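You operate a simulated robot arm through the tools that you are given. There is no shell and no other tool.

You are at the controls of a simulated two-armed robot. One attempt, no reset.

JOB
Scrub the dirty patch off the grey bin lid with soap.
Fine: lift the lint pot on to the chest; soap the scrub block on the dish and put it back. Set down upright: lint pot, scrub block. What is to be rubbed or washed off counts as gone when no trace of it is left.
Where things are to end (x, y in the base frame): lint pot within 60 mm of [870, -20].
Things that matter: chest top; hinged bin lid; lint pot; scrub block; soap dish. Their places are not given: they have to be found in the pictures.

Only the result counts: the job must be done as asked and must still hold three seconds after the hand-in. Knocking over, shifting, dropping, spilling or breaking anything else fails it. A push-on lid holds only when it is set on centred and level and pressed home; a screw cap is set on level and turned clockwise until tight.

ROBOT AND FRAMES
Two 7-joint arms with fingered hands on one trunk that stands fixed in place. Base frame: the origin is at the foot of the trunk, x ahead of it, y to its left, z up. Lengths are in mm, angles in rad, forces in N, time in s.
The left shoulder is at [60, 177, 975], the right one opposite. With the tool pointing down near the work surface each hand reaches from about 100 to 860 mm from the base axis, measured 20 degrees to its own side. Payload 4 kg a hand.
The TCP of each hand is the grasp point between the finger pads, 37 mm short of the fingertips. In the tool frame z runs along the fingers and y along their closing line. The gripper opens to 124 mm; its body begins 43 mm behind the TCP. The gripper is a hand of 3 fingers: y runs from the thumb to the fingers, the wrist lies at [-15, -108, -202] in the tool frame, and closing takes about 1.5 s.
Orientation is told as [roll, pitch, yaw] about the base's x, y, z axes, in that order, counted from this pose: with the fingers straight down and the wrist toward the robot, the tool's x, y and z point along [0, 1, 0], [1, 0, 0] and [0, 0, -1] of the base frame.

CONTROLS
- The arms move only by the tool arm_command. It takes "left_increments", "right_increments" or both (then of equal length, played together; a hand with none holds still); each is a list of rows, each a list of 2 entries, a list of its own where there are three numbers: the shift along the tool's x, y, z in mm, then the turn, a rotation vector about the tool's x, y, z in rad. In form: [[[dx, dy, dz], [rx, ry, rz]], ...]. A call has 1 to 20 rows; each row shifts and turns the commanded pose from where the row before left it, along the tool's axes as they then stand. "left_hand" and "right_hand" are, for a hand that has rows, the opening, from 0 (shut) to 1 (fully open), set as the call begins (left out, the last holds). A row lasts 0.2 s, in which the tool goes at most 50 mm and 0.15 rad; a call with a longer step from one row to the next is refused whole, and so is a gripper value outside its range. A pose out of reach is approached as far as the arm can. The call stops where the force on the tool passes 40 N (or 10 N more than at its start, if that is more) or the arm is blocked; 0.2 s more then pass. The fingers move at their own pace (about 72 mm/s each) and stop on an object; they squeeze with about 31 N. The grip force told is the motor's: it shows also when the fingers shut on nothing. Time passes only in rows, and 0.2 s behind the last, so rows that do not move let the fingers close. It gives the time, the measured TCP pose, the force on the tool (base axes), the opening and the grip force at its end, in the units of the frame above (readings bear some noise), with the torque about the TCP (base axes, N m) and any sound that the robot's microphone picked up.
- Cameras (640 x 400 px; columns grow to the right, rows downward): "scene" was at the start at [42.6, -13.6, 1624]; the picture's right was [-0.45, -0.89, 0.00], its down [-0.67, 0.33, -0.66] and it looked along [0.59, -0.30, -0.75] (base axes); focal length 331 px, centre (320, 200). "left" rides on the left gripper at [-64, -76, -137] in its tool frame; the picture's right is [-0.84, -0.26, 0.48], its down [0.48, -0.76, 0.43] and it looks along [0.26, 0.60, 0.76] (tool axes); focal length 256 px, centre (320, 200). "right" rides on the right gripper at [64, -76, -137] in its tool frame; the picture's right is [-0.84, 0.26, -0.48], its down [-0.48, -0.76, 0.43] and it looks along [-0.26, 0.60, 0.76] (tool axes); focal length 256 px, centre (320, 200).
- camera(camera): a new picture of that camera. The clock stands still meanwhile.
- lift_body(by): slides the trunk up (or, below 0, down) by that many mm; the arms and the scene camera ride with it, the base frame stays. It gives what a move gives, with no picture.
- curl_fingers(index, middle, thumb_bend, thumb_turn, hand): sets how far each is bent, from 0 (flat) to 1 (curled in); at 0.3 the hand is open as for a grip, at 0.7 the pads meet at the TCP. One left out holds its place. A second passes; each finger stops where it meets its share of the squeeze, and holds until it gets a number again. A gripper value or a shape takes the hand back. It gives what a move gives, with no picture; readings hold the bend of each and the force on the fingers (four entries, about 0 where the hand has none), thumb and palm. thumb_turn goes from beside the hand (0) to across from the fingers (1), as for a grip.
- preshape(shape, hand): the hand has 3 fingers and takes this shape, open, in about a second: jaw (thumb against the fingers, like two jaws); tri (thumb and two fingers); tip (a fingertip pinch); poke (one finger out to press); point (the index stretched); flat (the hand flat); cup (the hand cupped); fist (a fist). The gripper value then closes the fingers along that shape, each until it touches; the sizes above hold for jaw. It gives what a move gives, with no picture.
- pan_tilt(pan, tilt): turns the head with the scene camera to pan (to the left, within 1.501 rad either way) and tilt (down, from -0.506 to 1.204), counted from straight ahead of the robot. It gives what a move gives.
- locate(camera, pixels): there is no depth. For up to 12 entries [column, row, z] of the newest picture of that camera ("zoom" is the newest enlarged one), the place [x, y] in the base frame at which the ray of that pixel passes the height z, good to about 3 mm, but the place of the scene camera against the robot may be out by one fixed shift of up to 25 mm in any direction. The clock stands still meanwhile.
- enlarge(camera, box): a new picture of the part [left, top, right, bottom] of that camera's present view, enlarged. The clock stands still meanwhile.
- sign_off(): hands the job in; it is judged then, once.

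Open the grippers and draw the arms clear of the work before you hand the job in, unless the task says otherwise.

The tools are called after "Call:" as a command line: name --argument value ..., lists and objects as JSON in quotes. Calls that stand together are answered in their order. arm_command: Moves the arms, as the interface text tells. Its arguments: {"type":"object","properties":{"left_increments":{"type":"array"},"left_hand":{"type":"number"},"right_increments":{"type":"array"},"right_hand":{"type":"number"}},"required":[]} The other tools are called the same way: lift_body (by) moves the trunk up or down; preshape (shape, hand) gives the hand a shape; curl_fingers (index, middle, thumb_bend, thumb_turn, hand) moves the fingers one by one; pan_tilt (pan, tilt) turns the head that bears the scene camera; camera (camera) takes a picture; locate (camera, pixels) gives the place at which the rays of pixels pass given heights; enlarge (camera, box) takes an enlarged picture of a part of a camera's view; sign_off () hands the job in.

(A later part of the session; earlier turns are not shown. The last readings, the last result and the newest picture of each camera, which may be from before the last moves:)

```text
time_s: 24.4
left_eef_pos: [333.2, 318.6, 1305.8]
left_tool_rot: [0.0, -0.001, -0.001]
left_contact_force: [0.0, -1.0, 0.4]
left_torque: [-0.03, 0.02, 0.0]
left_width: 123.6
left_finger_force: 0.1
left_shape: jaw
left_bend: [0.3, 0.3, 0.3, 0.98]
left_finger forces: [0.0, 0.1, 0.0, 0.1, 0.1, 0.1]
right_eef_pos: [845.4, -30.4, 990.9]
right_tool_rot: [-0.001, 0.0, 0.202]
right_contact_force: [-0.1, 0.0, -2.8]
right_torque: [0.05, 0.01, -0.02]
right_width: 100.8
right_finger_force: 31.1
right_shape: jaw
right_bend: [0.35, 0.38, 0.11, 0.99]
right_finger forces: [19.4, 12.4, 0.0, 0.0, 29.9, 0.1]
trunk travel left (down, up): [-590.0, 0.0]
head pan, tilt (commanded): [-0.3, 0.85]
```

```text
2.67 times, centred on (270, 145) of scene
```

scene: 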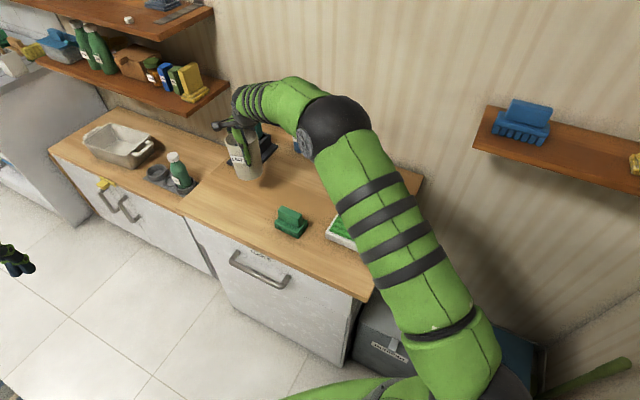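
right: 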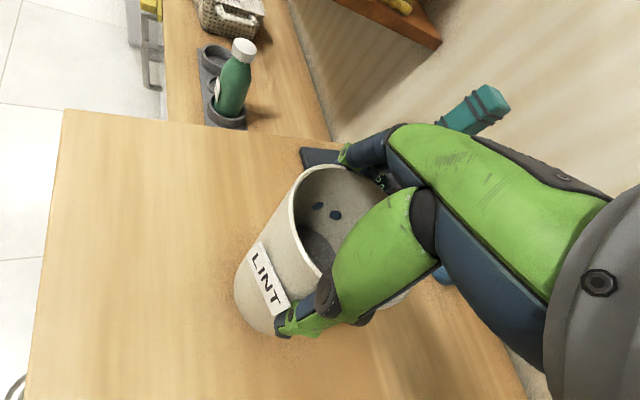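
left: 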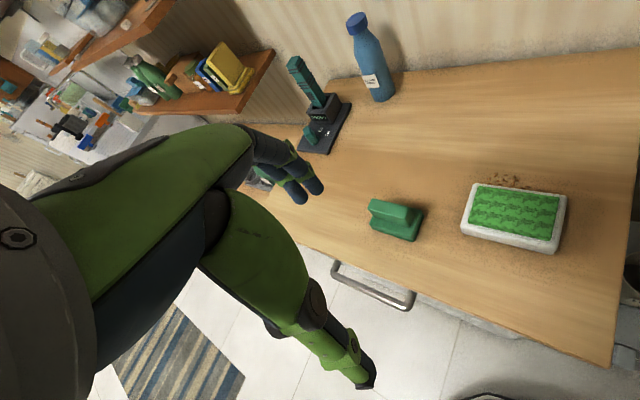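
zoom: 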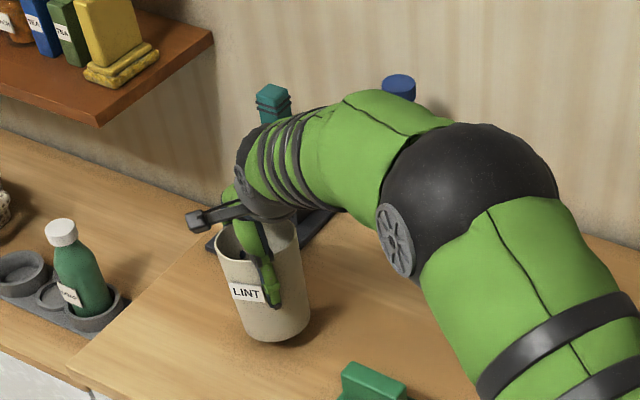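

Still no contact at z=991. I go on in small steps, watching the force.

Call:
arm_command --right_increments '[[[0, 0, 3], [0, 0, 0]], [[0, 0, 3], [0, 0, 0]], [[0, 0, 2], [0, 0, 0]], [[0, 0, 2], [0, 0, 0]], [[0, 0, 0], [0, 0, 0]]]'

```text
time_s: 25.6
left_eef_pos: [334.1, 318.0, 1306.1]
left_tool_rot: [-0.001, 0.0, 0.0]
left_contact_force: [0.0, -0.8, -0.2]
left_torque: [-0.01, -0.02, -0.02]
left_width: 123.6
left_finger_force: 0.1
left_shape: jaw
left_bend: [0.3, 0.3, 0.3, 0.98]
left_finger forces: [0.1, 0.0, 0.0, 0.0, 0.0, 0.0]
right_eef_pos: [845.3, -29.0, 981.9]
right_tool_rot: [-0.001, -0.001, 0.199]
right_contact_force: [-1.0, -0.6, -3.2]
right_torque: [-0.02, 0.01, 0.0]
right_width: 100.9
right_finger_force: 31.2
right_shape: jaw
right_bend: [0.35, 0.38, 0.11, 0.99]
right_finger forces: [19.4, 12.3, 0.0, 0.0, 29.9, 0.0]
trunk travel left (down, up): [-590.0, 0.0]
head pan, tilt (commanded): [-0.3, 0.85]
```

Call:
arm_command --right_increments '[[[0, 0, 2], [0, 0, 0]], [[0, 0, 2], [0, 0, 0]], [[0, 0, 2], [0, 0, 0]], [[0, 0, 0], [0, 0, 0]]]'

```text
time_s: 26.6
left_eef_pos: [334.2, 318.5, 1305.0]
left_tool_rot: [0.0, -0.001, 0.0]
left_contact_force: [0.2, 0.9, -0.3]
left_torque: [-0.01, 0.02, 0.01]
left_width: 123.8
left_finger_force: 0.0
left_shape: jaw
left_bend: [0.3, 0.3, 0.3, 0.98]
left_finger forces: [0.0, 0.0, 0.1, 0.0, 0.0, 0.0]
right_eef_pos: [844.7, -29.2, 975.3]
right_tool_rot: [0.0, 0.0, 0.201]
right_contact_force: [-0.6, 0.1, -2.5]
right_torque: [-0.01, -0.01, 0.0]
right_width: 101.0
right_finger_force: 31.5
right_shape: jaw
right_bend: [0.35, 0.38, 0.11, 0.99]
right_finger forces: [19.4, 12.3, 0.0, 0.0, 29.9, 0.1]
trunk travel left (down, up): [-590.0, 0.0]
head pan, tilt (commanded): [-0.3, 0.85]
```

Still only the pot's weight at z=975; I go on down in 2 mm steps.

Call:
arm_command --right_increments '[[[0, 0, 2], [0, 0, 0]], [[0, 0, 2], [0, 0, 0]], [[0, 0, 2], [0, 0, 0]], [[0, 0, 0], [0, 0, 0]]]'

Call:
enlarge --camera "scene" --box '[190, 100, 310, 200]'

```text
time_s: 27.6
left_eef_pos: [333.3, 319.4, 1306.2]
left_tool_rot: [-0.001, 0.0, -0.001]
left_contact_force: [-0.2, 0.4, 0.4]
left_torque: [-0.05, -0.01, 0.04]
left_width: 124.0
left_finger_force: 0.1
left_shape: jaw
left_bend: [0.3, 0.3, 0.3, 0.98]
left_finger forces: [0.1, 0.1, 0.0, 0.0, 0.1, 0.0]
right_eef_pos: [845.2, -28.7, 972.2]
right_tool_rot: [0.002, -0.002, 0.201]
right_contact_force: [-1.6, -1.1, 7.0]
right_torque: [0.11, -0.16, -0.02]
right_width: 100.8
right_finger_force: 31.2
right_shape: jaw
right_bend: [0.35, 0.38, 0.11, 0.99]
right_finger forces: [19.2, 12.5, 0.0, 0.1, 32.3, 0.0]
trunk travel left (down, up): [-590.0, 0.0]
head pan, tilt (commanded): [-0.3, 0.85]
```

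```text
4.00 times, centred on (250, 150) of scene
```

zoom: 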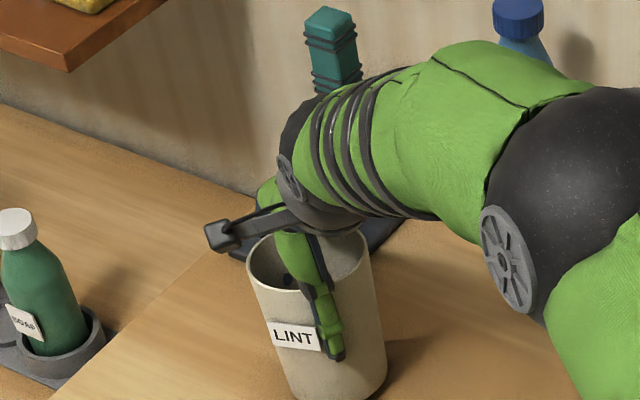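

The pot has touched down (force turned from -3 to +7 N at z=972). To release without the thumb pushing the pot (it was bent back to 0.11 in the grip), I open fingers and thumb outward individually.

Call:
curl_fingers --hand "right" --index 0.27 --middle 0.27 --thumb_bend 0.06

Call:
camera --camera "right"

Call:
enlarge --camera "scene" --box '[190, 100, 310, 200]'

```text
time_s: 28.6
left_eef_pos: [332.1, 318.7, 1304.7]
left_tool_rot: [0.001, 0.0, 0.0]
left_contact_force: [0.7, -0.5, 0.3]
left_torque: [0.01, -0.01, -0.02]
left_width: 123.9
left_finger_force: 0.0
left_shape: jaw
left_bend: [0.3, 0.3, 0.3, 0.98]
left_finger forces: [0.1, 0.0, 0.0, 0.0, 0.1, 0.0]
right_eef_pos: [844.8, -29.6, 969.3]
right_tool_rot: [0.002, 0.001, 0.201]
right_contact_force: [-1.3, 0.0, -0.7]
right_torque: [-0.02, -0.06, 0.03]
right_width: 121.7
right_finger_force: 0.5
right_shape: fingers
right_bend: [0.27, 0.27, 0.06, 0.99]
right_finger forces: [0.0, 0.0, 0.0, 0.0, 0.6, 0.0]
trunk travel left (down, up): [-590.0, 0.0]
head pan, tilt (commanded): [-0.3, 0.85]
```

```text
taken
```

right: 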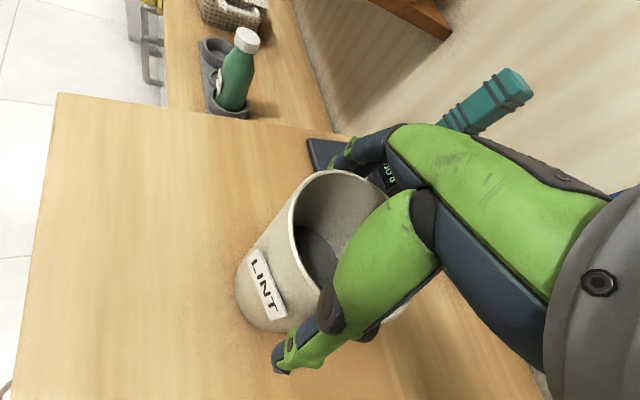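

```text
4.00 times, centred on (250, 150) of scene
```

zoom: 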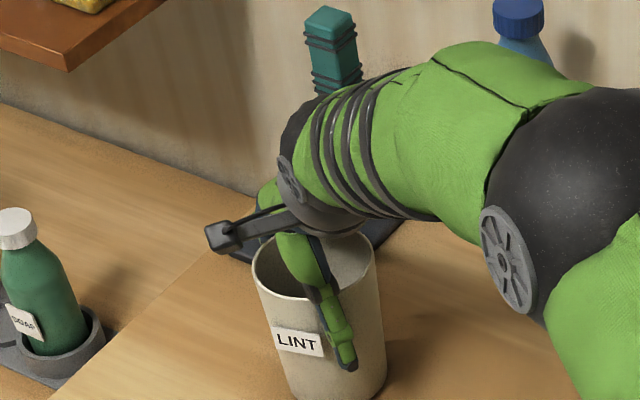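

The pot stands free; the thumb still brushes it (0.6 N). I shift the hand 8 mm to the thumb side to centre the gap, and check contact.

Call:
arm_command --right_increments '[[[0, -4, 0], [0, 0, 0]], [[0, -4, 0], [0, 0, 0]], [[0, 0, -3], [0, 0, 0]], [[0, 0, 0], [0, 0, 0]]]'

Call:
camera --camera "right"

```text
time_s: 29.6
left_eef_pos: [333.8, 318.5, 1305.4]
left_tool_rot: [0.0, 0.0, -0.002]
left_contact_force: [-0.1, 0.1, -0.2]
left_torque: [-0.04, 0.01, -0.02]
left_width: 123.4
left_finger_force: 0.1
left_shape: jaw
left_bend: [0.3, 0.3, 0.3, 0.98]
left_finger forces: [0.0, 0.0, 0.0, 0.0, 0.0, 0.0]
right_eef_pos: [837.4, -32.5, 974.0]
right_tool_rot: [-0.001, 0.0, 0.203]
right_contact_force: [-0.4, 0.4, 0.1]
right_torque: [0.01, 0.0, -0.02]
right_width: 121.4
right_finger_force: 0.1
right_shape: fingers
right_bend: [0.27, 0.27, 0.06, 0.99]
right_finger forces: [0.0, 0.0, 0.0, 0.1, 0.0, 0.1]
trunk travel left (down, up): [-590.0, 0.0]
head pan, tilt (commanded): [-0.3, 0.85]
```

```text
taken
```

right: 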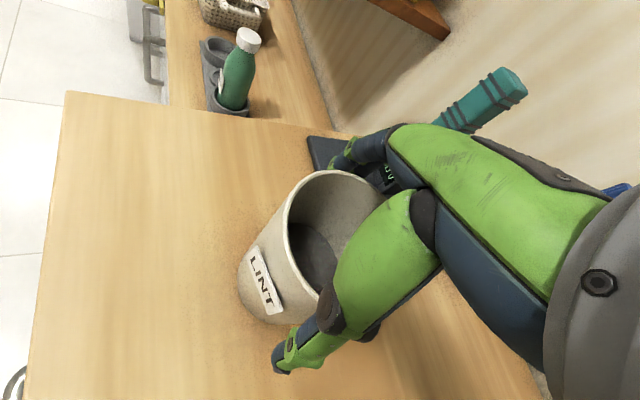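

No contact now. I rise straight up slowly and check that the pot stays.

Call:
arm_command --right_increments '[[[0, 0, -8], [0, 0, 0]], [[0, 0, -10], [0, 0, 0]], [[0, 0, -12], [0, 0, 0]], [[0, 0, -15], [0, 0, 0]], [[0, 0, -20], [0, 0, 0]], [[0, 0, -30], [0, 0, 0]], [[0, 0, -35], [0, 0, 0]], [[0, 0, -35], [0, 0, 0]], [[0, 0, 0], [0, 0, 0]]]'

Call:
camera --camera "right"

Call:
camera --camera "scene"

```text
time_s: 31.6
left_eef_pos: [333.3, 318.1, 1306.1]
left_tool_rot: [0.0, 0.0, -0.001]
left_contact_force: [0.3, 0.3, -0.1]
left_torque: [0.02, -0.02, 0.0]
left_width: 123.5
left_finger_force: 0.1
left_shape: jaw
left_bend: [0.3, 0.3, 0.3, 0.98]
left_finger forces: [0.0, 0.1, 0.0, 0.0, 0.1, 0.0]
right_eef_pos: [836.4, -29.7, 1137.0]
right_tool_rot: [-0.001, 0.002, 0.2]
right_contact_force: [-0.2, 0.2, -0.8]
right_torque: [0.0, -0.02, 0.02]
right_width: 121.4
right_finger_force: 0.0
right_shape: fingers
right_bend: [0.27, 0.27, 0.06, 0.99]
right_finger forces: [0.1, 0.0, 0.0, 0.0, 0.0, 0.0]
trunk travel left (down, up): [-590.0, 0.0]
head pan, tilt (commanded): [-0.3, 0.85]
```

```text
taken
```

right: 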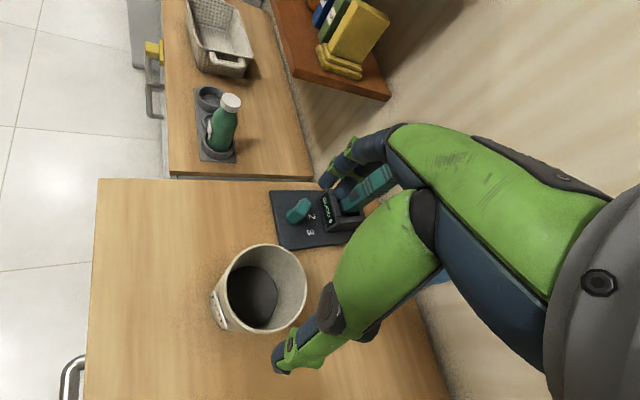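

```text
taken
```

scene: 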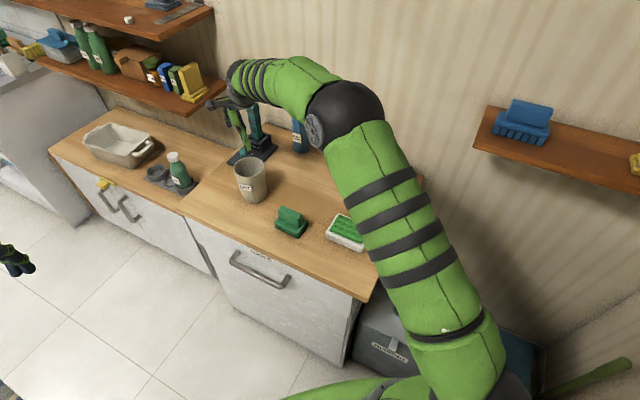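

The pot stands upright on the chest. I check its position from rim points at z≈996.

Call:
locate --camera "right" --pixels '[[217, 293, 996], [307, 288, 996], [265, 245, 996], [258, 333, 996], [291, 282, 860]]'

Call:
locate --camera "scene" --pixels '[[248, 200, 860], [290, 233, 860], [290, 208, 900], [347, 243, 860]]'

```text
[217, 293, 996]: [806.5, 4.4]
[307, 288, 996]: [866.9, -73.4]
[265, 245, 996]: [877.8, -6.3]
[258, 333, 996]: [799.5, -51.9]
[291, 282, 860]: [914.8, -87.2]
```

```text
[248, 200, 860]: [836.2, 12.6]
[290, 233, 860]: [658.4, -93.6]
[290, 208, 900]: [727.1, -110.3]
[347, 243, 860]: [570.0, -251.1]
```

The rim centre is about (838,-32), within the goal. Next I bring the right hand over the scrub block for a close look.

Call:
arm_command --right_increments '[[[-6.5, -36, -5], [0, 0, 0]], [[-6.5, -36, 0], [0, 0, 0]], [[-6.5, -36, 0], [0, 0, 0]], [[-6.5, -36, 0], [0, 0, 0]], [[-6.5, -36, 0], [0, 0, 0]], [[-6.5, -36, 0], [0, 0, 0]], [[0, 0, 0], [0, 0, 0]]]' --right_hand 1

Call:
camera --camera "right"

Call:
enlarge --camera "right" --box '[150, 200, 390, 400]'

```text
time_s: 33.2
left_eef_pos: [333.6, 318.2, 1304.2]
left_tool_rot: [-0.002, 0.0, 0.0]
left_contact_force: [0.2, 0.8, -0.2]
left_torque: [-0.01, -0.04, 0.01]
left_width: 123.5
left_finger_force: 0.1
left_shape: jaw
left_bend: [0.3, 0.3, 0.3, 0.98]
left_finger forces: [0.1, 0.0, 0.0, 0.1, 0.0, 0.0]
right_eef_pos: [632.4, -111.6, 1142.7]
right_tool_rot: [0.0, 0.0, 0.202]
right_contact_force: [-0.1, 0.2, -0.5]
right_torque: [-0.01, -0.02, 0.01]
right_width: 123.7
right_finger_force: 0.0
right_shape: jaw
right_bend: [0.3, 0.3, 0.3, 0.98]
right_finger forces: [0.1, 0.0, 0.1, 0.0, 0.0, 0.0]
trunk travel left (down, up): [-590.0, 0.0]
head pan, tilt (commanded): [-0.3, 0.85]
```

```text
taken
```

right: 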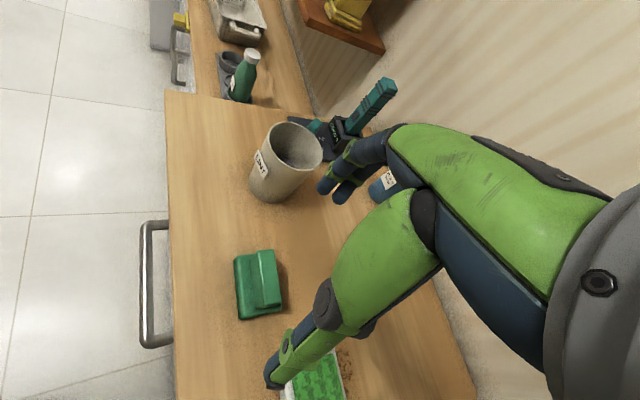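

```text
2.00 times, centred on (270, 300) of right
```

zoom: 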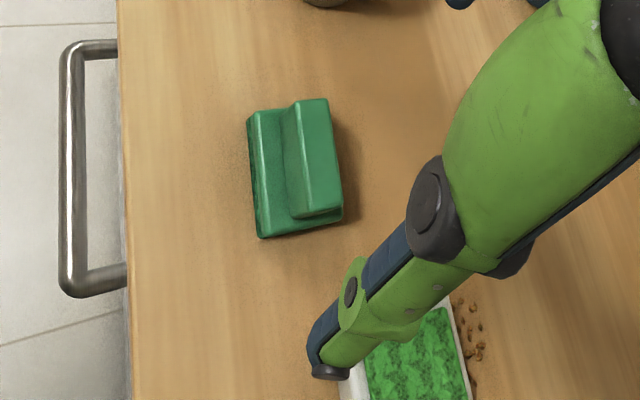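

The block has a ridge handle on top. I take its corner rays here, then shift the hand for a second look.

Call:
locate --camera "zoom" --pixels '[[296, 101, 900], [327, 98, 900], [343, 206, 900], [305, 217, 900], [296, 101, 940], [327, 98, 940], [343, 206, 940], [305, 217, 940], [262, 238, 860], [343, 220, 860], [248, 120, 870], [296, 101, 920]]'

Call:
arm_command --right_increments '[[[0, -35, 10], [0, 0, 0]], [[0, -35, 10], [0, 0, 0]], [[0, -35, 10], [0, 0, 0]], [[0, 0, 0], [0, 0, 0]]]'

Call:
camera --camera "right"

Call:
enlarge --camera "right" --box '[170, 120, 410, 320]'

```text
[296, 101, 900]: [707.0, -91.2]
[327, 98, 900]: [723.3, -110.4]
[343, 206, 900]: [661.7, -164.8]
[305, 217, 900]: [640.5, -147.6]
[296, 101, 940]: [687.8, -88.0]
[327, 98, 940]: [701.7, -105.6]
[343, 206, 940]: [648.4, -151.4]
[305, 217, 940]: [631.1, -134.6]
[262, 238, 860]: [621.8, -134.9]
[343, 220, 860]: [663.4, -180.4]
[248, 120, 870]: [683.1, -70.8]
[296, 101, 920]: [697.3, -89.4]
```

```text
time_s: 34.2
left_eef_pos: [335.0, 317.7, 1306.1]
left_tool_rot: [0.0, 0.001, 0.0]
left_contact_force: [-0.3, 0.3, -0.5]
left_torque: [-0.04, 0.0, 0.03]
left_width: 123.7
left_finger_force: 0.2
left_shape: jaw
left_bend: [0.3, 0.3, 0.3, 0.98]
left_finger forces: [0.1, 0.0, 0.0, 0.0, 0.0, 0.1]
right_eef_pos: [530.0, -133.4, 1113.2]
right_tool_rot: [-0.001, 0.0, 0.201]
right_contact_force: [-0.5, -0.3, -0.6]
right_torque: [0.01, 0.03, 0.04]
right_width: 123.9
right_finger_force: 0.0
right_shape: jaw
right_bend: [0.3, 0.3, 0.3, 0.98]
right_finger forces: [0.0, 0.1, 0.0, 0.0, 0.0, 0.0]
trunk travel left (down, up): [-590.0, 0.0]
head pan, tilt (commanded): [-0.3, 0.85]
```

```text
taken
```

right: 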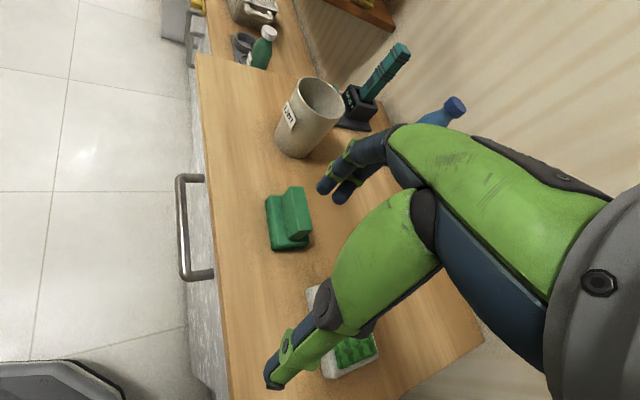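

```text
2.00 times, centred on (290, 220) of right
```

zoom: 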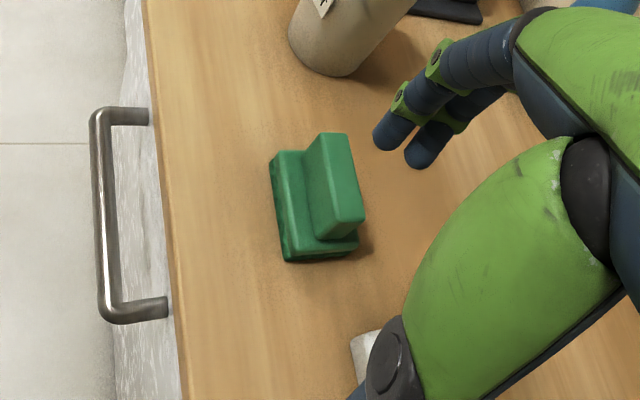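

The handle-top corners are now at about (317,134), (346,133), (364,215), (330,225) in the enlarged view; I cross these with the previous rays.

Call:
locate --camera "zoom" --pixels '[[317, 134, 900], [346, 133, 900], [364, 215, 900], [328, 226, 900], [317, 134, 940], [346, 133, 940], [364, 215, 940], [328, 226, 940], [286, 262, 860], [357, 252, 860], [271, 162, 870]]'

```text
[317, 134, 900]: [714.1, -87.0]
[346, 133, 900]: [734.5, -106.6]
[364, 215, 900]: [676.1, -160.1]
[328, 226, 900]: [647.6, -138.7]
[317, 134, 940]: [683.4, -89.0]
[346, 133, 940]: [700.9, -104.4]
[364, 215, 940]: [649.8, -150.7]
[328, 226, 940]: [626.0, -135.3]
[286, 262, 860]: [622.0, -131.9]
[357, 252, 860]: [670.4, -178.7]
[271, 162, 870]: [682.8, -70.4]
```

The handle centre is about (670,-121), top z≈932, about 73×23 mm, long axis at 45°. I turn the hand to yaw -0.785 so it closes across the ridge, then move above it.

Call:
arm_command --right_increments '[[[0, 0, 0], [0, 0, 0.14]], [[0, 0, 0], [0, 0, 0.141]], [[0, 0, 0], [0, 0, 0.141]], [[0, 0, 0], [0, 0, 0.141]], [[0, 0, 0], [0, 0, 0.141]], [[0, 0, 0], [0, 0, 0.141]], [[0, 0, 0], [0, 0, 0.141]], [[27, 23, 20], [0, 0, 0]], [[27, 23, 20], [0, 0, 0]], [[27, 23, 20], [0, 0, 0]], [[27, 23, 20], [0, 0, 0]], [[0, 0, 0], [0, 0, 0]]]'

Call:
camera --camera "right"

Call:
camera --camera "scene"

```text
time_s: 36.8
left_eef_pos: [332.6, 318.4, 1305.3]
left_tool_rot: [0.0, 0.002, 0.001]
left_contact_force: [-0.4, -0.4, -0.5]
left_torque: [-0.02, -0.04, 0.01]
left_width: 124.0
left_finger_force: 0.2
left_shape: jaw
left_bend: [0.3, 0.3, 0.3, 0.98]
left_finger forces: [0.1, 0.0, 0.0, 0.1, 0.0, 0.0]
right_eef_pos: [670.5, -122.2, 1034.1]
right_tool_rot: [-0.001, 0.001, -0.788]
right_contact_force: [-0.2, -0.2, 0.1]
right_torque: [-0.01, -0.06, 0.04]
right_width: 123.8
right_finger_force: 0.1
right_shape: jaw
right_bend: [0.3, 0.3, 0.3, 0.98]
right_finger forces: [0.0, 0.0, 0.0, 0.1, 0.0, 0.0]
trunk travel left (down, up): [-590.0, 0.0]
head pan, tilt (commanded): [-0.3, 0.85]
```

```text
taken
```

right: 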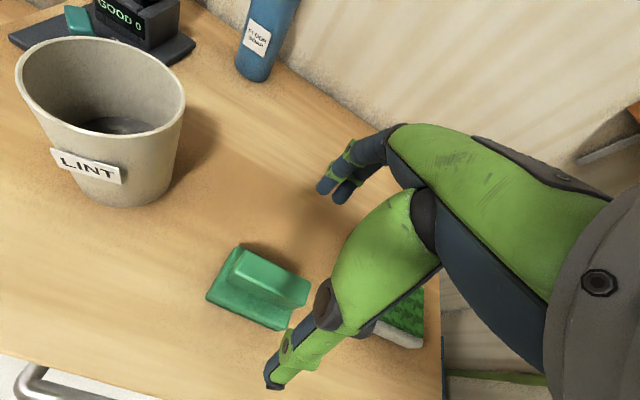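

```text
taken
```

scene: 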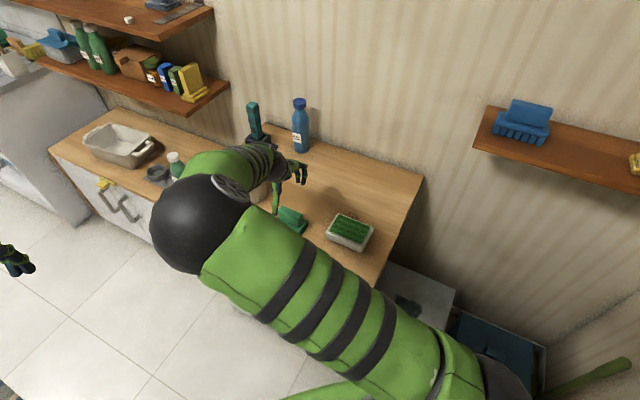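

Pot still upright. I enlarge the block here and refine the handle position before descending.

Call:
enlarge --camera "right" --box '[190, 230, 350, 340]'

```text
3.64 times, centred on (270, 285) of right
```

zoom: 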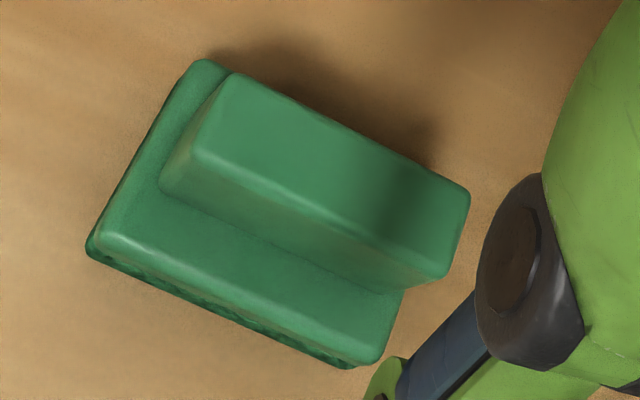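

Call:
locate --camera "zoom" --pixels '[[233, 75, 930], [470, 190, 930], [195, 150, 930], [447, 240, 930], [203, 60, 895], [92, 240, 890], [92, 255, 862], [350, 367, 862], [160, 190, 893], [402, 290, 893]]'

```text
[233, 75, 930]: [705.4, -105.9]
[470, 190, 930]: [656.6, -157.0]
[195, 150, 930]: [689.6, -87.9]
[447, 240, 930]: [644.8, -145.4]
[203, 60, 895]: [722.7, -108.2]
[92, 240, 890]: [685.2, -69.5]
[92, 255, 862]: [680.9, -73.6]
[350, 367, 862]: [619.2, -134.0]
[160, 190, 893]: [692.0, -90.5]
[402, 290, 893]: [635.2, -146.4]
```

Handle centre is (671,-124); I shift 2 mm and descend with the open hand to about z=938.

Call:
arm_command --right_increments '[[[0, 2, 25], [0, 0, 0]], [[0, 0, 25], [0, 0, 0]], [[0, 0, 20], [0, 0, 0]], [[0, 0, 15], [0, 0, 0]], [[0, 0, 11], [0, 0, 0]], [[0, 0, 0], [0, 0, 0]]]'

Call:
camera --camera "right"

Call:
enlarge --camera "scene" --box '[200, 120, 380, 260]'

```text
time_s: 38.2
left_eef_pos: [332.8, 318.0, 1304.9]
left_tool_rot: [0.001, -0.001, -0.001]
left_contact_force: [0.1, -0.3, 0.3]
left_torque: [-0.02, 0.03, 0.02]
left_width: 123.8
left_finger_force: 0.1
left_shape: jaw
left_bend: [0.3, 0.3, 0.3, 0.98]
left_finger forces: [0.0, 0.0, 0.0, 0.0, 0.0, 0.0]
right_eef_pos: [673.1, -122.7, 938.2]
right_tool_rot: [-0.001, 0.0, -0.785]
right_contact_force: [0.8, 0.9, 0.6]
right_torque: [-0.03, 0.02, -0.02]
right_width: 123.9
right_finger_force: 0.0
right_shape: jaw
right_bend: [0.3, 0.3, 0.3, 0.98]
right_finger forces: [0.0, 0.1, 0.0, 0.1, 0.0, 0.0]
trunk travel left (down, up): [-590.0, 0.0]
head pan, tilt (commanded): [-0.3, 0.85]
```

```text
taken
```

right: 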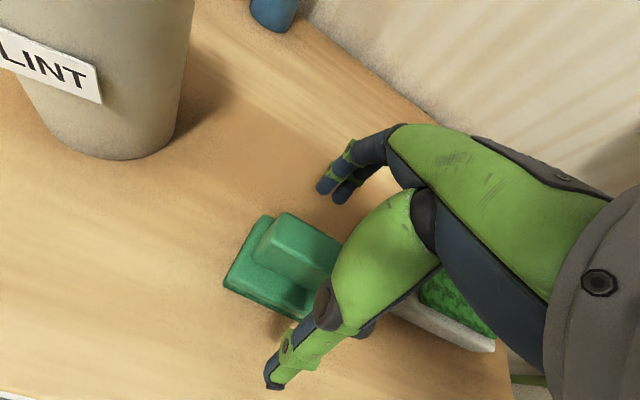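

```text
2.86 times, centred on (290, 190) of scene
```

zoom: 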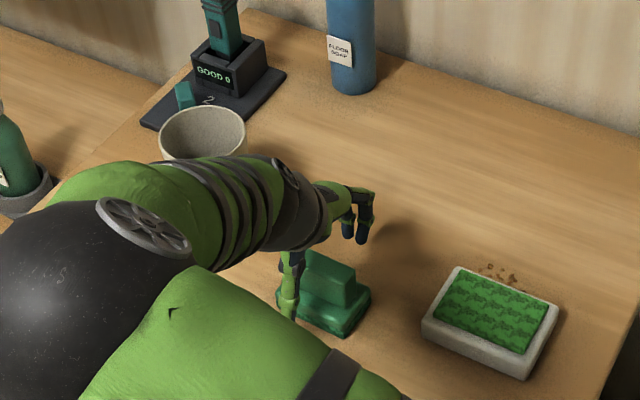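

The hand straddles the ridge. I go 5 mm lower and close on it.

Call:
arm_command --right_increments '[[[0, 0, 5], [0, 0, 0]], [[0, 0, 0], [0, 0, 0]]]'

Call:
arm_command --right_increments '[[[0, 0, 0], [0, 0, 0]], [[0, 0, 0], [0, 0, 0]], [[0, 0, 0], [0, 0, 0]], [[0, 0, 0], [0, 0, 0]], [[0, 0, 0], [0, 0, 0]], [[0, 0, 0], [0, 0, 0]], [[0, 0, 0], [0, 0, 0]], [[0, 0, 0], [0, 0, 0]], [[0, 0, 0], [0, 0, 0]]]' --right_hand 0

Call:
camera --camera "right"

Call:
enlarge --camera "scene" --box '[200, 120, 380, 260]'

```text
time_s: 38.8
left_eef_pos: [333.1, 317.8, 1306.4]
left_tool_rot: [0.0, -0.001, 0.001]
left_contact_force: [-0.3, 0.2, 0.6]
left_torque: [0.02, -0.05, -0.04]
left_width: 123.5
left_finger_force: 0.0
left_shape: jaw
left_bend: [0.3, 0.3, 0.3, 0.98]
left_finger forces: [0.0, 0.1, 0.0, 0.1, 0.0, 0.1]
right_eef_pos: [672.2, -122.8, 931.7]
right_tool_rot: [-0.001, -0.001, -0.785]
right_contact_force: [0.0, 0.0, -0.3]
right_torque: [-0.02, -0.03, 0.04]
right_width: 123.9
right_finger_force: 0.1
right_shape: jaw
right_bend: [0.3, 0.3, 0.3, 0.98]
right_finger forces: [0.1, 0.0, 0.0, 0.1, 0.1, 0.0]
trunk travel left (down, up): [-590.0, 0.0]
head pan, tilt (commanded): [-0.3, 0.85]
```

```text
time_s: 40.8
left_eef_pos: [333.8, 319.4, 1306.1]
left_tool_rot: [0.0, 0.001, -0.001]
left_contact_force: [0.4, 0.9, 0.6]
left_torque: [0.01, 0.01, 0.01]
left_width: 123.9
left_finger_force: 0.0
left_shape: jaw
left_bend: [0.3, 0.3, 0.3, 0.98]
left_finger forces: [0.0, 0.0, 0.0, 0.0, 0.1, 0.1]
right_eef_pos: [672.9, -124.2, 932.9]
right_tool_rot: [-0.001, 0.0, -0.786]
right_contact_force: [2.3, -3.0, 9.1]
right_torque: [-0.51, -0.46, -0.02]
right_width: 30.2
right_finger_force: 31.3
right_shape: jaw
right_bend: [0.55, 0.58, 0.62, 1.0]
right_finger forces: [21.8, 12.9, 0.0, 0.1, 32.8, 0.1]
trunk travel left (down, up): [-590.0, 0.0]
head pan, tilt (commanded): [-0.3, 0.85]
```

```text
taken
```

right: 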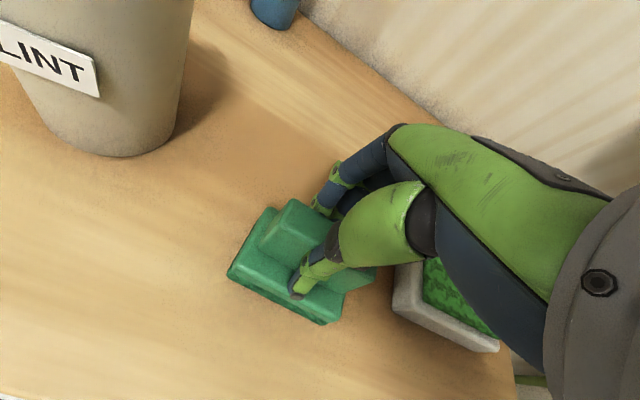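

```text
2.86 times, centred on (290, 190) of scene
```

zoom: 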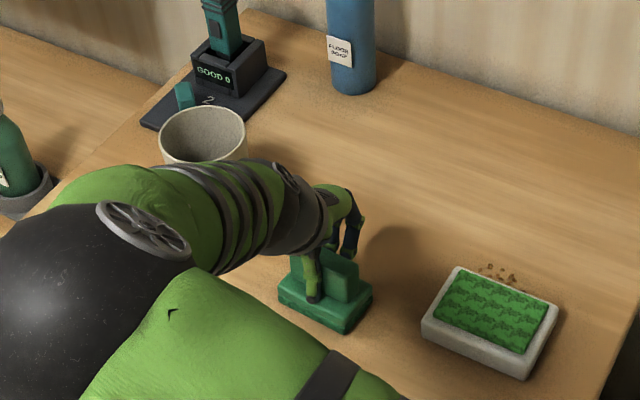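

The grip is firm on the ridge (31 N). I record the grasp pose (672.5,-123.5,932, yaw -0.786) for putting it back, and lift slowly.

Call:
arm_command --right_increments '[[[0, 0, -4], [0, 0, 0]], [[0, 0, -6], [0, 0, 0]], [[0, 0, -10], [0, 0, 0]], [[0, 0, -20], [0, 0, 0]], [[0, 0, -20], [0, 0, 0]], [[0, 0, -20], [0, 0, 0]], [[0, 0, -20], [0, 0, 0]], [[0, 0, 0], [0, 0, 0]]]'

Call:
camera --camera "right"

Call:
enlarge --camera "scene" --box '[200, 100, 400, 260]'

```text
time_s: 42.6
left_eef_pos: [333.0, 318.8, 1305.1]
left_tool_rot: [0.001, -0.001, 0.001]
left_contact_force: [0.0, -0.3, 0.7]
left_torque: [-0.01, 0.0, 0.02]
left_width: 123.9
left_finger_force: 0.1
left_shape: jaw
left_bend: [0.3, 0.3, 0.3, 0.98]
left_finger forces: [0.0, 0.1, 0.1, 0.0, 0.0, 0.0]
right_eef_pos: [672.3, -122.7, 1031.0]
right_tool_rot: [-0.002, 0.001, -0.786]
right_contact_force: [0.0, 0.8, -1.8]
right_torque: [-0.01, 0.0, 0.0]
right_width: 28.7
right_finger_force: 31.0
right_shape: jaw
right_bend: [0.56, 0.59, 0.62, 1.0]
right_finger forces: [19.6, 10.9, 0.0, 0.1, 37.0, 0.1]
trunk travel left (down, up): [-590.0, 0.0]
head pan, tilt (commanded): [-0.3, 0.85]
```

```text
taken
```

right: 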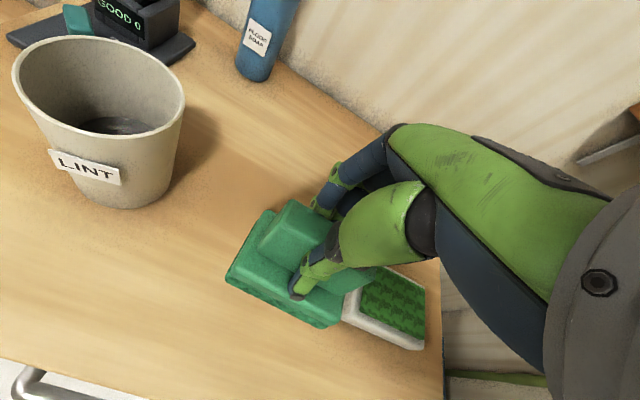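

```text
2.50 times, centred on (300, 180) of scene
```

zoom: 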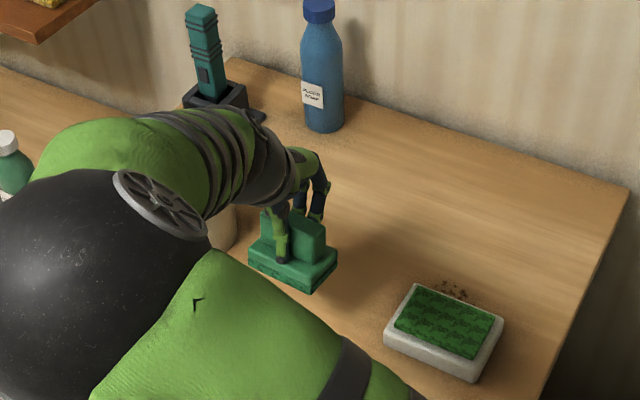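

The block is lifted level. I measure the dish in this view (around (385,315)).

Call:
enlarge --camera "right" --box '[300, 240, 460, 360]'

Call:
locate --camera "right" --pixels '[[345, 310, 890], [424, 348, 890], [425, 289, 890], [424, 350, 860]]'

Call:
enlarge --camera "scene" --box '[310, 190, 400, 270]'

Call:
locate --camera "scene" --pixels '[[326, 235, 890], [362, 250, 890], [373, 228, 890], [338, 214, 890]]'

```text
3.33 times, centred on (380, 300) of right
```

zoom: 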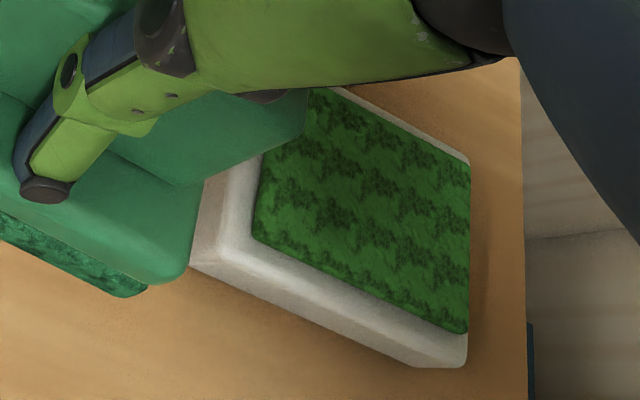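

```text
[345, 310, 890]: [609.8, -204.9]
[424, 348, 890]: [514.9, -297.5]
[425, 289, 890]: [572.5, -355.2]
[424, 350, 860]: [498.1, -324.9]
```

```text
5.00 times, centred on (355, 230) of scene
```

zoom: 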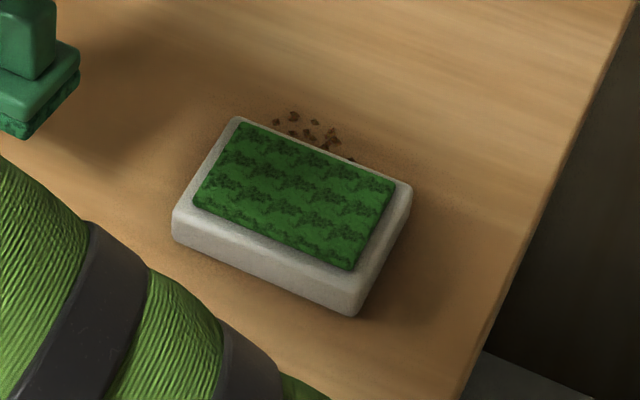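

```text
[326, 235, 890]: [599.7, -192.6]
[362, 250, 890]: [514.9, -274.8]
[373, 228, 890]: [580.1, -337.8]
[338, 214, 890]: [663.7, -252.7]
```

Call:
locate --camera "right" --pixels '[[425, 290.4, 890], [424.1, 339, 890], [359, 310.5, 890], [380, 266.4, 890], [425, 290.4, 900], [424.1, 339, 900], [359, 310.5, 900], [424, 349.8, 858], [355, 316, 885], [425, 287, 885], [422, 345, 885]]'

Call:
locate --camera "zoom" --pixels '[[192, 196, 890], [352, 268, 890], [396, 184, 890], [240, 122, 890], [173, 240, 860], [358, 316, 860]]'

```text
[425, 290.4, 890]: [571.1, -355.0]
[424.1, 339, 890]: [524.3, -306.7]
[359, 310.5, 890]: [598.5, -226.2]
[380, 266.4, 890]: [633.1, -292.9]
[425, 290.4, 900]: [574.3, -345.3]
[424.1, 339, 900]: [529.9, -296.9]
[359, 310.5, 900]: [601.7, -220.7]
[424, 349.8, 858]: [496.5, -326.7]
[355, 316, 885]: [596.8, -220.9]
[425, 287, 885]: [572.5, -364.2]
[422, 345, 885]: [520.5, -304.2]
```

```text
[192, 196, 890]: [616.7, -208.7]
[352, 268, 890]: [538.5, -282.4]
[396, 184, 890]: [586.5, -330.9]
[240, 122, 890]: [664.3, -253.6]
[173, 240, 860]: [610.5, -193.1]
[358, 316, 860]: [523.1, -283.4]
```

The soap pad centre is about (585,-290), ~109×67 mm, top z≈890. I carry the block over it at height.

Call:
arm_command --right_increments '[[[-30, 9, 0], [0, 0, 0]], [[-36, 11.5, 0], [0, 0, 0]], [[-36, 11.5, 0], [0, 0, 0]], [[-36, 11.5, 0], [0, 0, 0]], [[-36, 11.5, 0], [0, 0, 0]], [[-6, 1.6, 20], [0, 0, 0]], [[0, 0, 15], [0, 0, 0]], [[0, 0, 0], [0, 0, 0]]]'

Call:
camera --camera "right"

Call:
enlarge --camera "scene" --box '[270, 150, 430, 270]'

```text
time_s: 44.4
left_eef_pos: [332.5, 319.2, 1305.3]
left_tool_rot: [0.0, 0.0, 0.001]
left_contact_force: [0.0, -0.1, 0.0]
left_torque: [-0.03, 0.01, -0.03]
left_width: 123.9
left_finger_force: 0.1
left_shape: jaw
left_bend: [0.3, 0.3, 0.3, 0.98]
left_finger forces: [0.0, 0.0, 0.1, 0.1, 0.1, 0.0]
right_eef_pos: [585.2, -290.8, 998.0]
right_tool_rot: [0.0, 0.0, -0.786]
right_contact_force: [0.3, -0.3, -1.6]
right_torque: [0.0, -0.01, -0.01]
right_width: 28.7
right_finger_force: 30.8
right_shape: jaw
right_bend: [0.56, 0.59, 0.62, 1.0]
right_finger forces: [19.7, 11.0, 0.0, 0.0, 37.1, 0.0]
trunk travel left (down, up): [-590.0, 0.0]
head pan, tilt (commanded): [-0.3, 0.85]
```

```text
taken
```

right: 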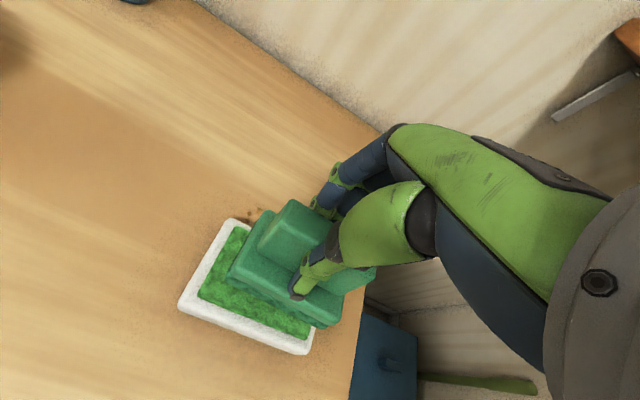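

```text
3.33 times, centred on (350, 210) of scene
```

zoom: 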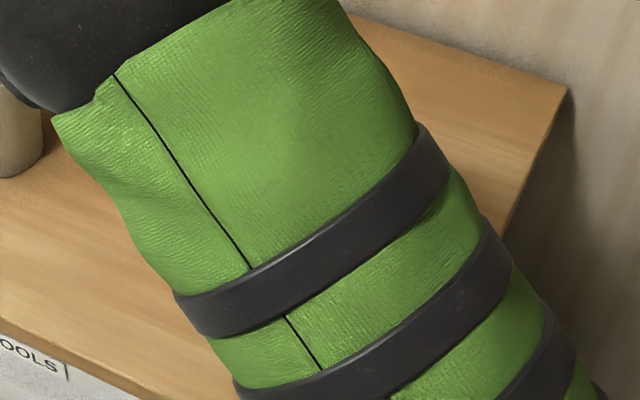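

The block is over the soap pad. I lower in small steps and watch the force.

Call:
arm_command --right_increments '[[[0, 0, 10], [0, 0, 0]], [[0, 0, 8], [0, 0, 0]], [[0, 0, 5], [0, 0, 0]], [[0, 0, 3], [0, 0, 0]], [[0, 0, 0], [0, 0, 0]]]'

```text
time_s: 45.6
left_eef_pos: [330.8, 319.4, 1306.3]
left_tool_rot: [0.0, -0.001, -0.001]
left_contact_force: [-0.7, 0.0, -0.4]
left_torque: [0.03, -0.01, 0.0]
left_width: 123.7
left_finger_force: 0.1
left_shape: jaw
left_bend: [0.3, 0.3, 0.3, 0.98]
left_finger forces: [0.0, 0.0, 0.1, 0.1, 0.0, 0.1]
right_eef_pos: [585.5, -290.6, 972.5]
right_tool_rot: [0.003, -0.003, -0.786]
right_contact_force: [-4.0, 4.1, 22.7]
right_torque: [-0.25, -0.24, 0.05]
right_width: 29.1
right_finger_force: 30.4
right_shape: jaw
right_bend: [0.56, 0.59, 0.62, 1.0]
right_finger forces: [21.0, 12.3, 0.0, 0.0, 58.8, 0.1]
trunk travel left (down, up): [-590.0, 0.0]
head pan, tilt (commanded): [-0.3, 0.85]
```

Contact already, 22.7 N at z=972.5. I ease up a little to see the light-contact height.

Call:
arm_command --right_increments '[[[0, 0, -2], [0, 0, 0]], [[0, 0, 0], [0, 0, 0]]]'

Call:
camera --camera "right"

```text
time_s: 46.2
left_eef_pos: [333.6, 319.1, 1306.9]
left_tool_rot: [0.0, 0.0, 0.001]
left_contact_force: [0.3, 0.6, 0.3]
left_torque: [0.01, 0.03, 0.02]
left_width: 123.7
left_finger_force: 0.1
left_shape: jaw
left_bend: [0.3, 0.3, 0.3, 0.98]
left_finger forces: [0.0, 0.1, 0.0, 0.0, 0.1, 0.0]
right_eef_pos: [585.1, -290.3, 974.7]
right_tool_rot: [-0.001, -0.001, -0.785]
right_contact_force: [0.5, 1.7, 13.6]
right_torque: [-0.24, -0.28, 0.0]
right_width: 28.8
right_finger_force: 31.0
right_shape: jaw
right_bend: [0.56, 0.59, 0.62, 1.0]
right_finger forces: [21.4, 13.0, 0.0, 0.1, 48.4, 0.0]
trunk travel left (down, up): [-590.0, 0.0]
head pan, tilt (commanded): [-0.3, 0.85]
```

```text
taken
```

right: 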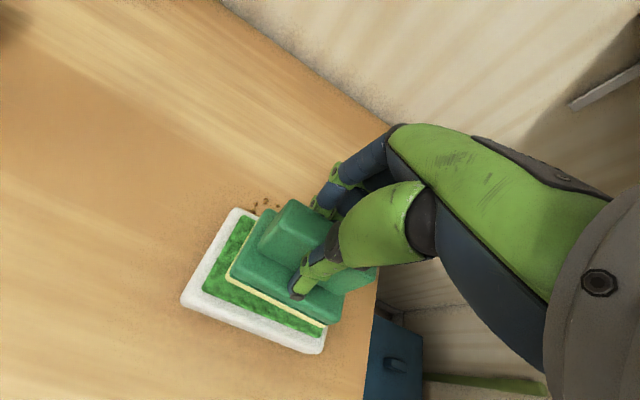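

A pale rim now shows under the block at (280,300); I enlarge to see whether it has taken soap.

Call:
enlarge --camera "right" --box '[170, 190, 390, 360]'

```text
2.35 times, centred on (280, 275) of right
```

zoom: 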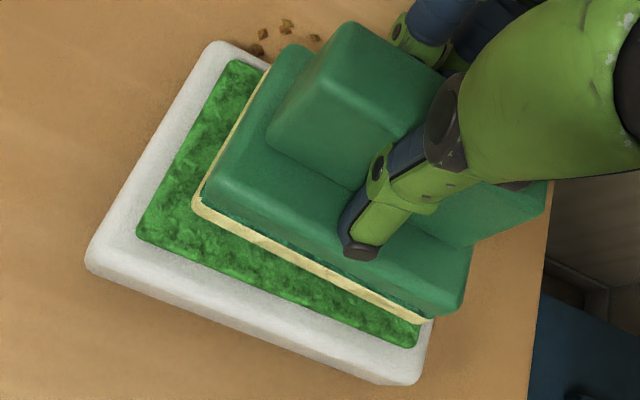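

The sponge edge is now coated with pale lather, so the block is soaped. I lift straight off the dish and check that the dish has not moved.

Call:
arm_command --right_increments '[[[0, 0, -4], [0, 0, 0]], [[0, 0, -8], [0, 0, 0]], [[0, 0, -15], [0, 0, 0]], [[0, 0, -25], [0, 0, 0]], [[0, 0, -25], [0, 0, 0]], [[0, 0, 0], [0, 0, 0]]]'

Call:
camera --camera "right"

Call:
camera --camera "scene"

```text
time_s: 47.6
left_eef_pos: [332.6, 319.0, 1305.1]
left_tool_rot: [0.0, 0.0, 0.001]
left_contact_force: [0.6, 0.0, -0.6]
left_torque: [-0.01, -0.02, 0.0]
left_width: 123.6
left_finger_force: 0.2
left_shape: jaw
left_bend: [0.3, 0.3, 0.3, 0.98]
left_finger forces: [0.0, 0.1, 0.0, 0.0, 0.0, 0.1]
right_eef_pos: [584.2, -289.5, 1050.7]
right_tool_rot: [0.0, 0.001, -0.785]
right_contact_force: [0.9, -0.1, -0.4]
right_torque: [0.0, 0.03, 0.03]
right_width: 28.2
right_finger_force: 30.8
right_shape: jaw
right_bend: [0.56, 0.59, 0.62, 1.0]
right_finger forces: [19.8, 11.1, 0.1, 0.0, 38.5, 0.1]
trunk travel left (down, up): [-590.0, 0.0]
head pan, tilt (commanded): [-0.3, 0.85]
```

```text
taken
```

right: 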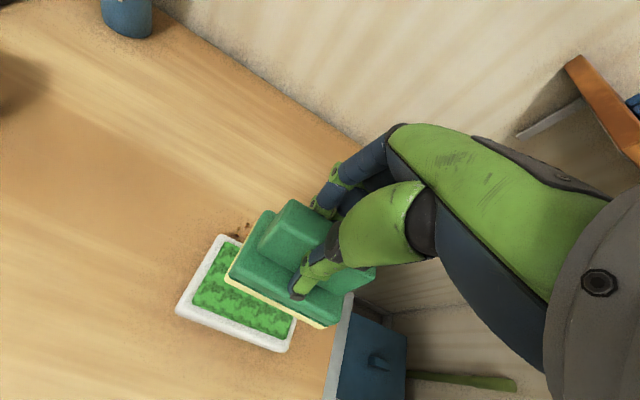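

```text
taken
```

scene: 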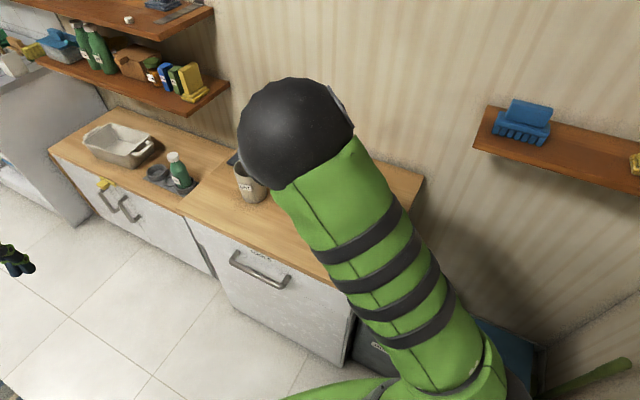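

The elbow is high and clear. I move sideways off the chest to above the bin at this height and look at the stain.

Call:
arm_command --right_increments '[[[-30, 5, 0], [0, 0, 0]], [[-38, 8, 0], [0, 0, 0]], [[-38, 8, 0], [0, 0, 0]], [[-38, 8, 0], [0, 0, 0]], [[-38, 8, 0], [0, 0, 0]], [[-38, 8, 0], [0, 0, 0]], [[-20, 4, 0], [0, 0, 0]], [[0, 0, 0], [0, 0, 0]]]'

Call:
camera --camera "right"

Call:
camera --camera "scene"

```text
time_s: 49.4
left_eef_pos: [333.0, 319.0, 1305.4]
left_tool_rot: [0.0, 0.0, -0.001]
left_contact_force: [-1.1, 0.4, -0.5]
left_torque: [-0.02, 0.02, 0.02]
left_width: 123.9
left_finger_force: 0.0
left_shape: jaw
left_bend: [0.3, 0.3, 0.3, 0.98]
left_finger forces: [0.1, 0.1, 0.0, 0.1, 0.0, 0.0]
right_eef_pos: [450.9, -495.0, 1050.5]
right_tool_rot: [0.001, -0.001, -0.787]
right_contact_force: [-0.1, -0.2, -1.1]
right_torque: [0.0, -0.03, -0.02]
right_width: 28.2
right_finger_force: 31.1
right_shape: jaw
right_bend: [0.56, 0.59, 0.62, 1.0]
right_finger forces: [19.8, 11.0, 0.1, 0.0, 38.6, 0.0]
trunk travel left (down, up): [-590.0, 0.0]
head pan, tilt (commanded): [-0.3, 0.85]
```

```text
taken
```

right: 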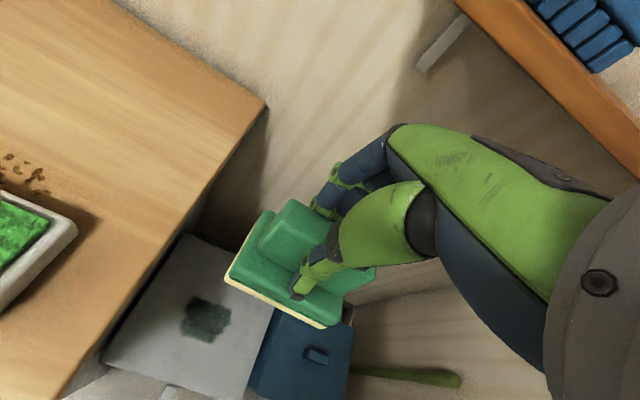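

```text
taken
```

scene: 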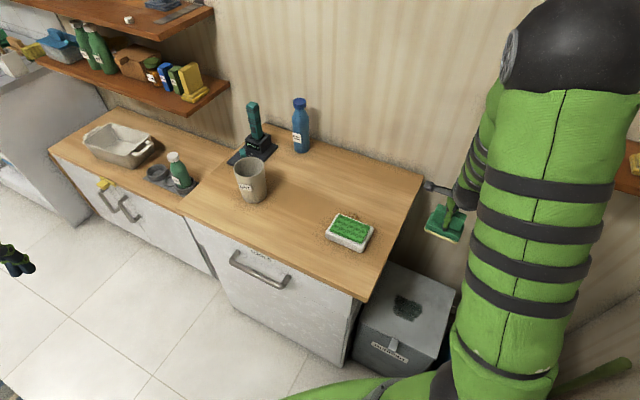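

The stain is clear at about (207,318) in the right view. I enlarge and locate its outline at lid height z≈465.

Call:
enlarge --camera "right" --box '[150, 270, 270, 360]'

Call:
enlarge --camera "scene" --box '[340, 260, 460, 350]'

```text
4.44 times, centred on (210, 315) of right
```

zoom: 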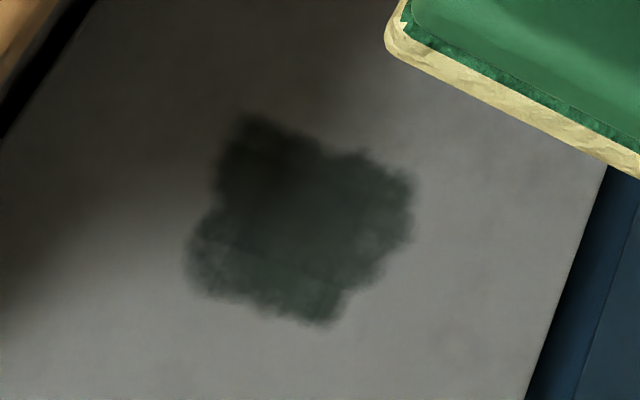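

```text
4.44 times, centred on (400, 305) of scene
```

zoom: 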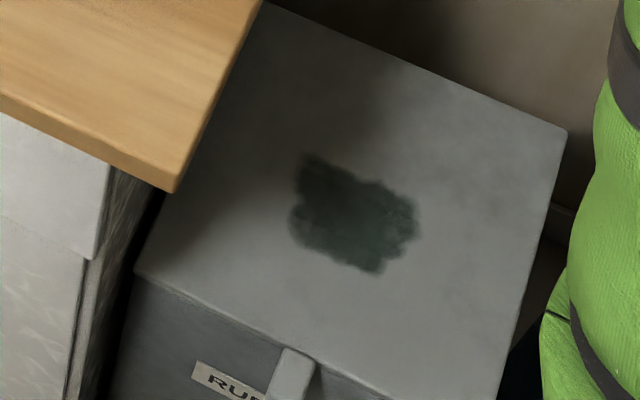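

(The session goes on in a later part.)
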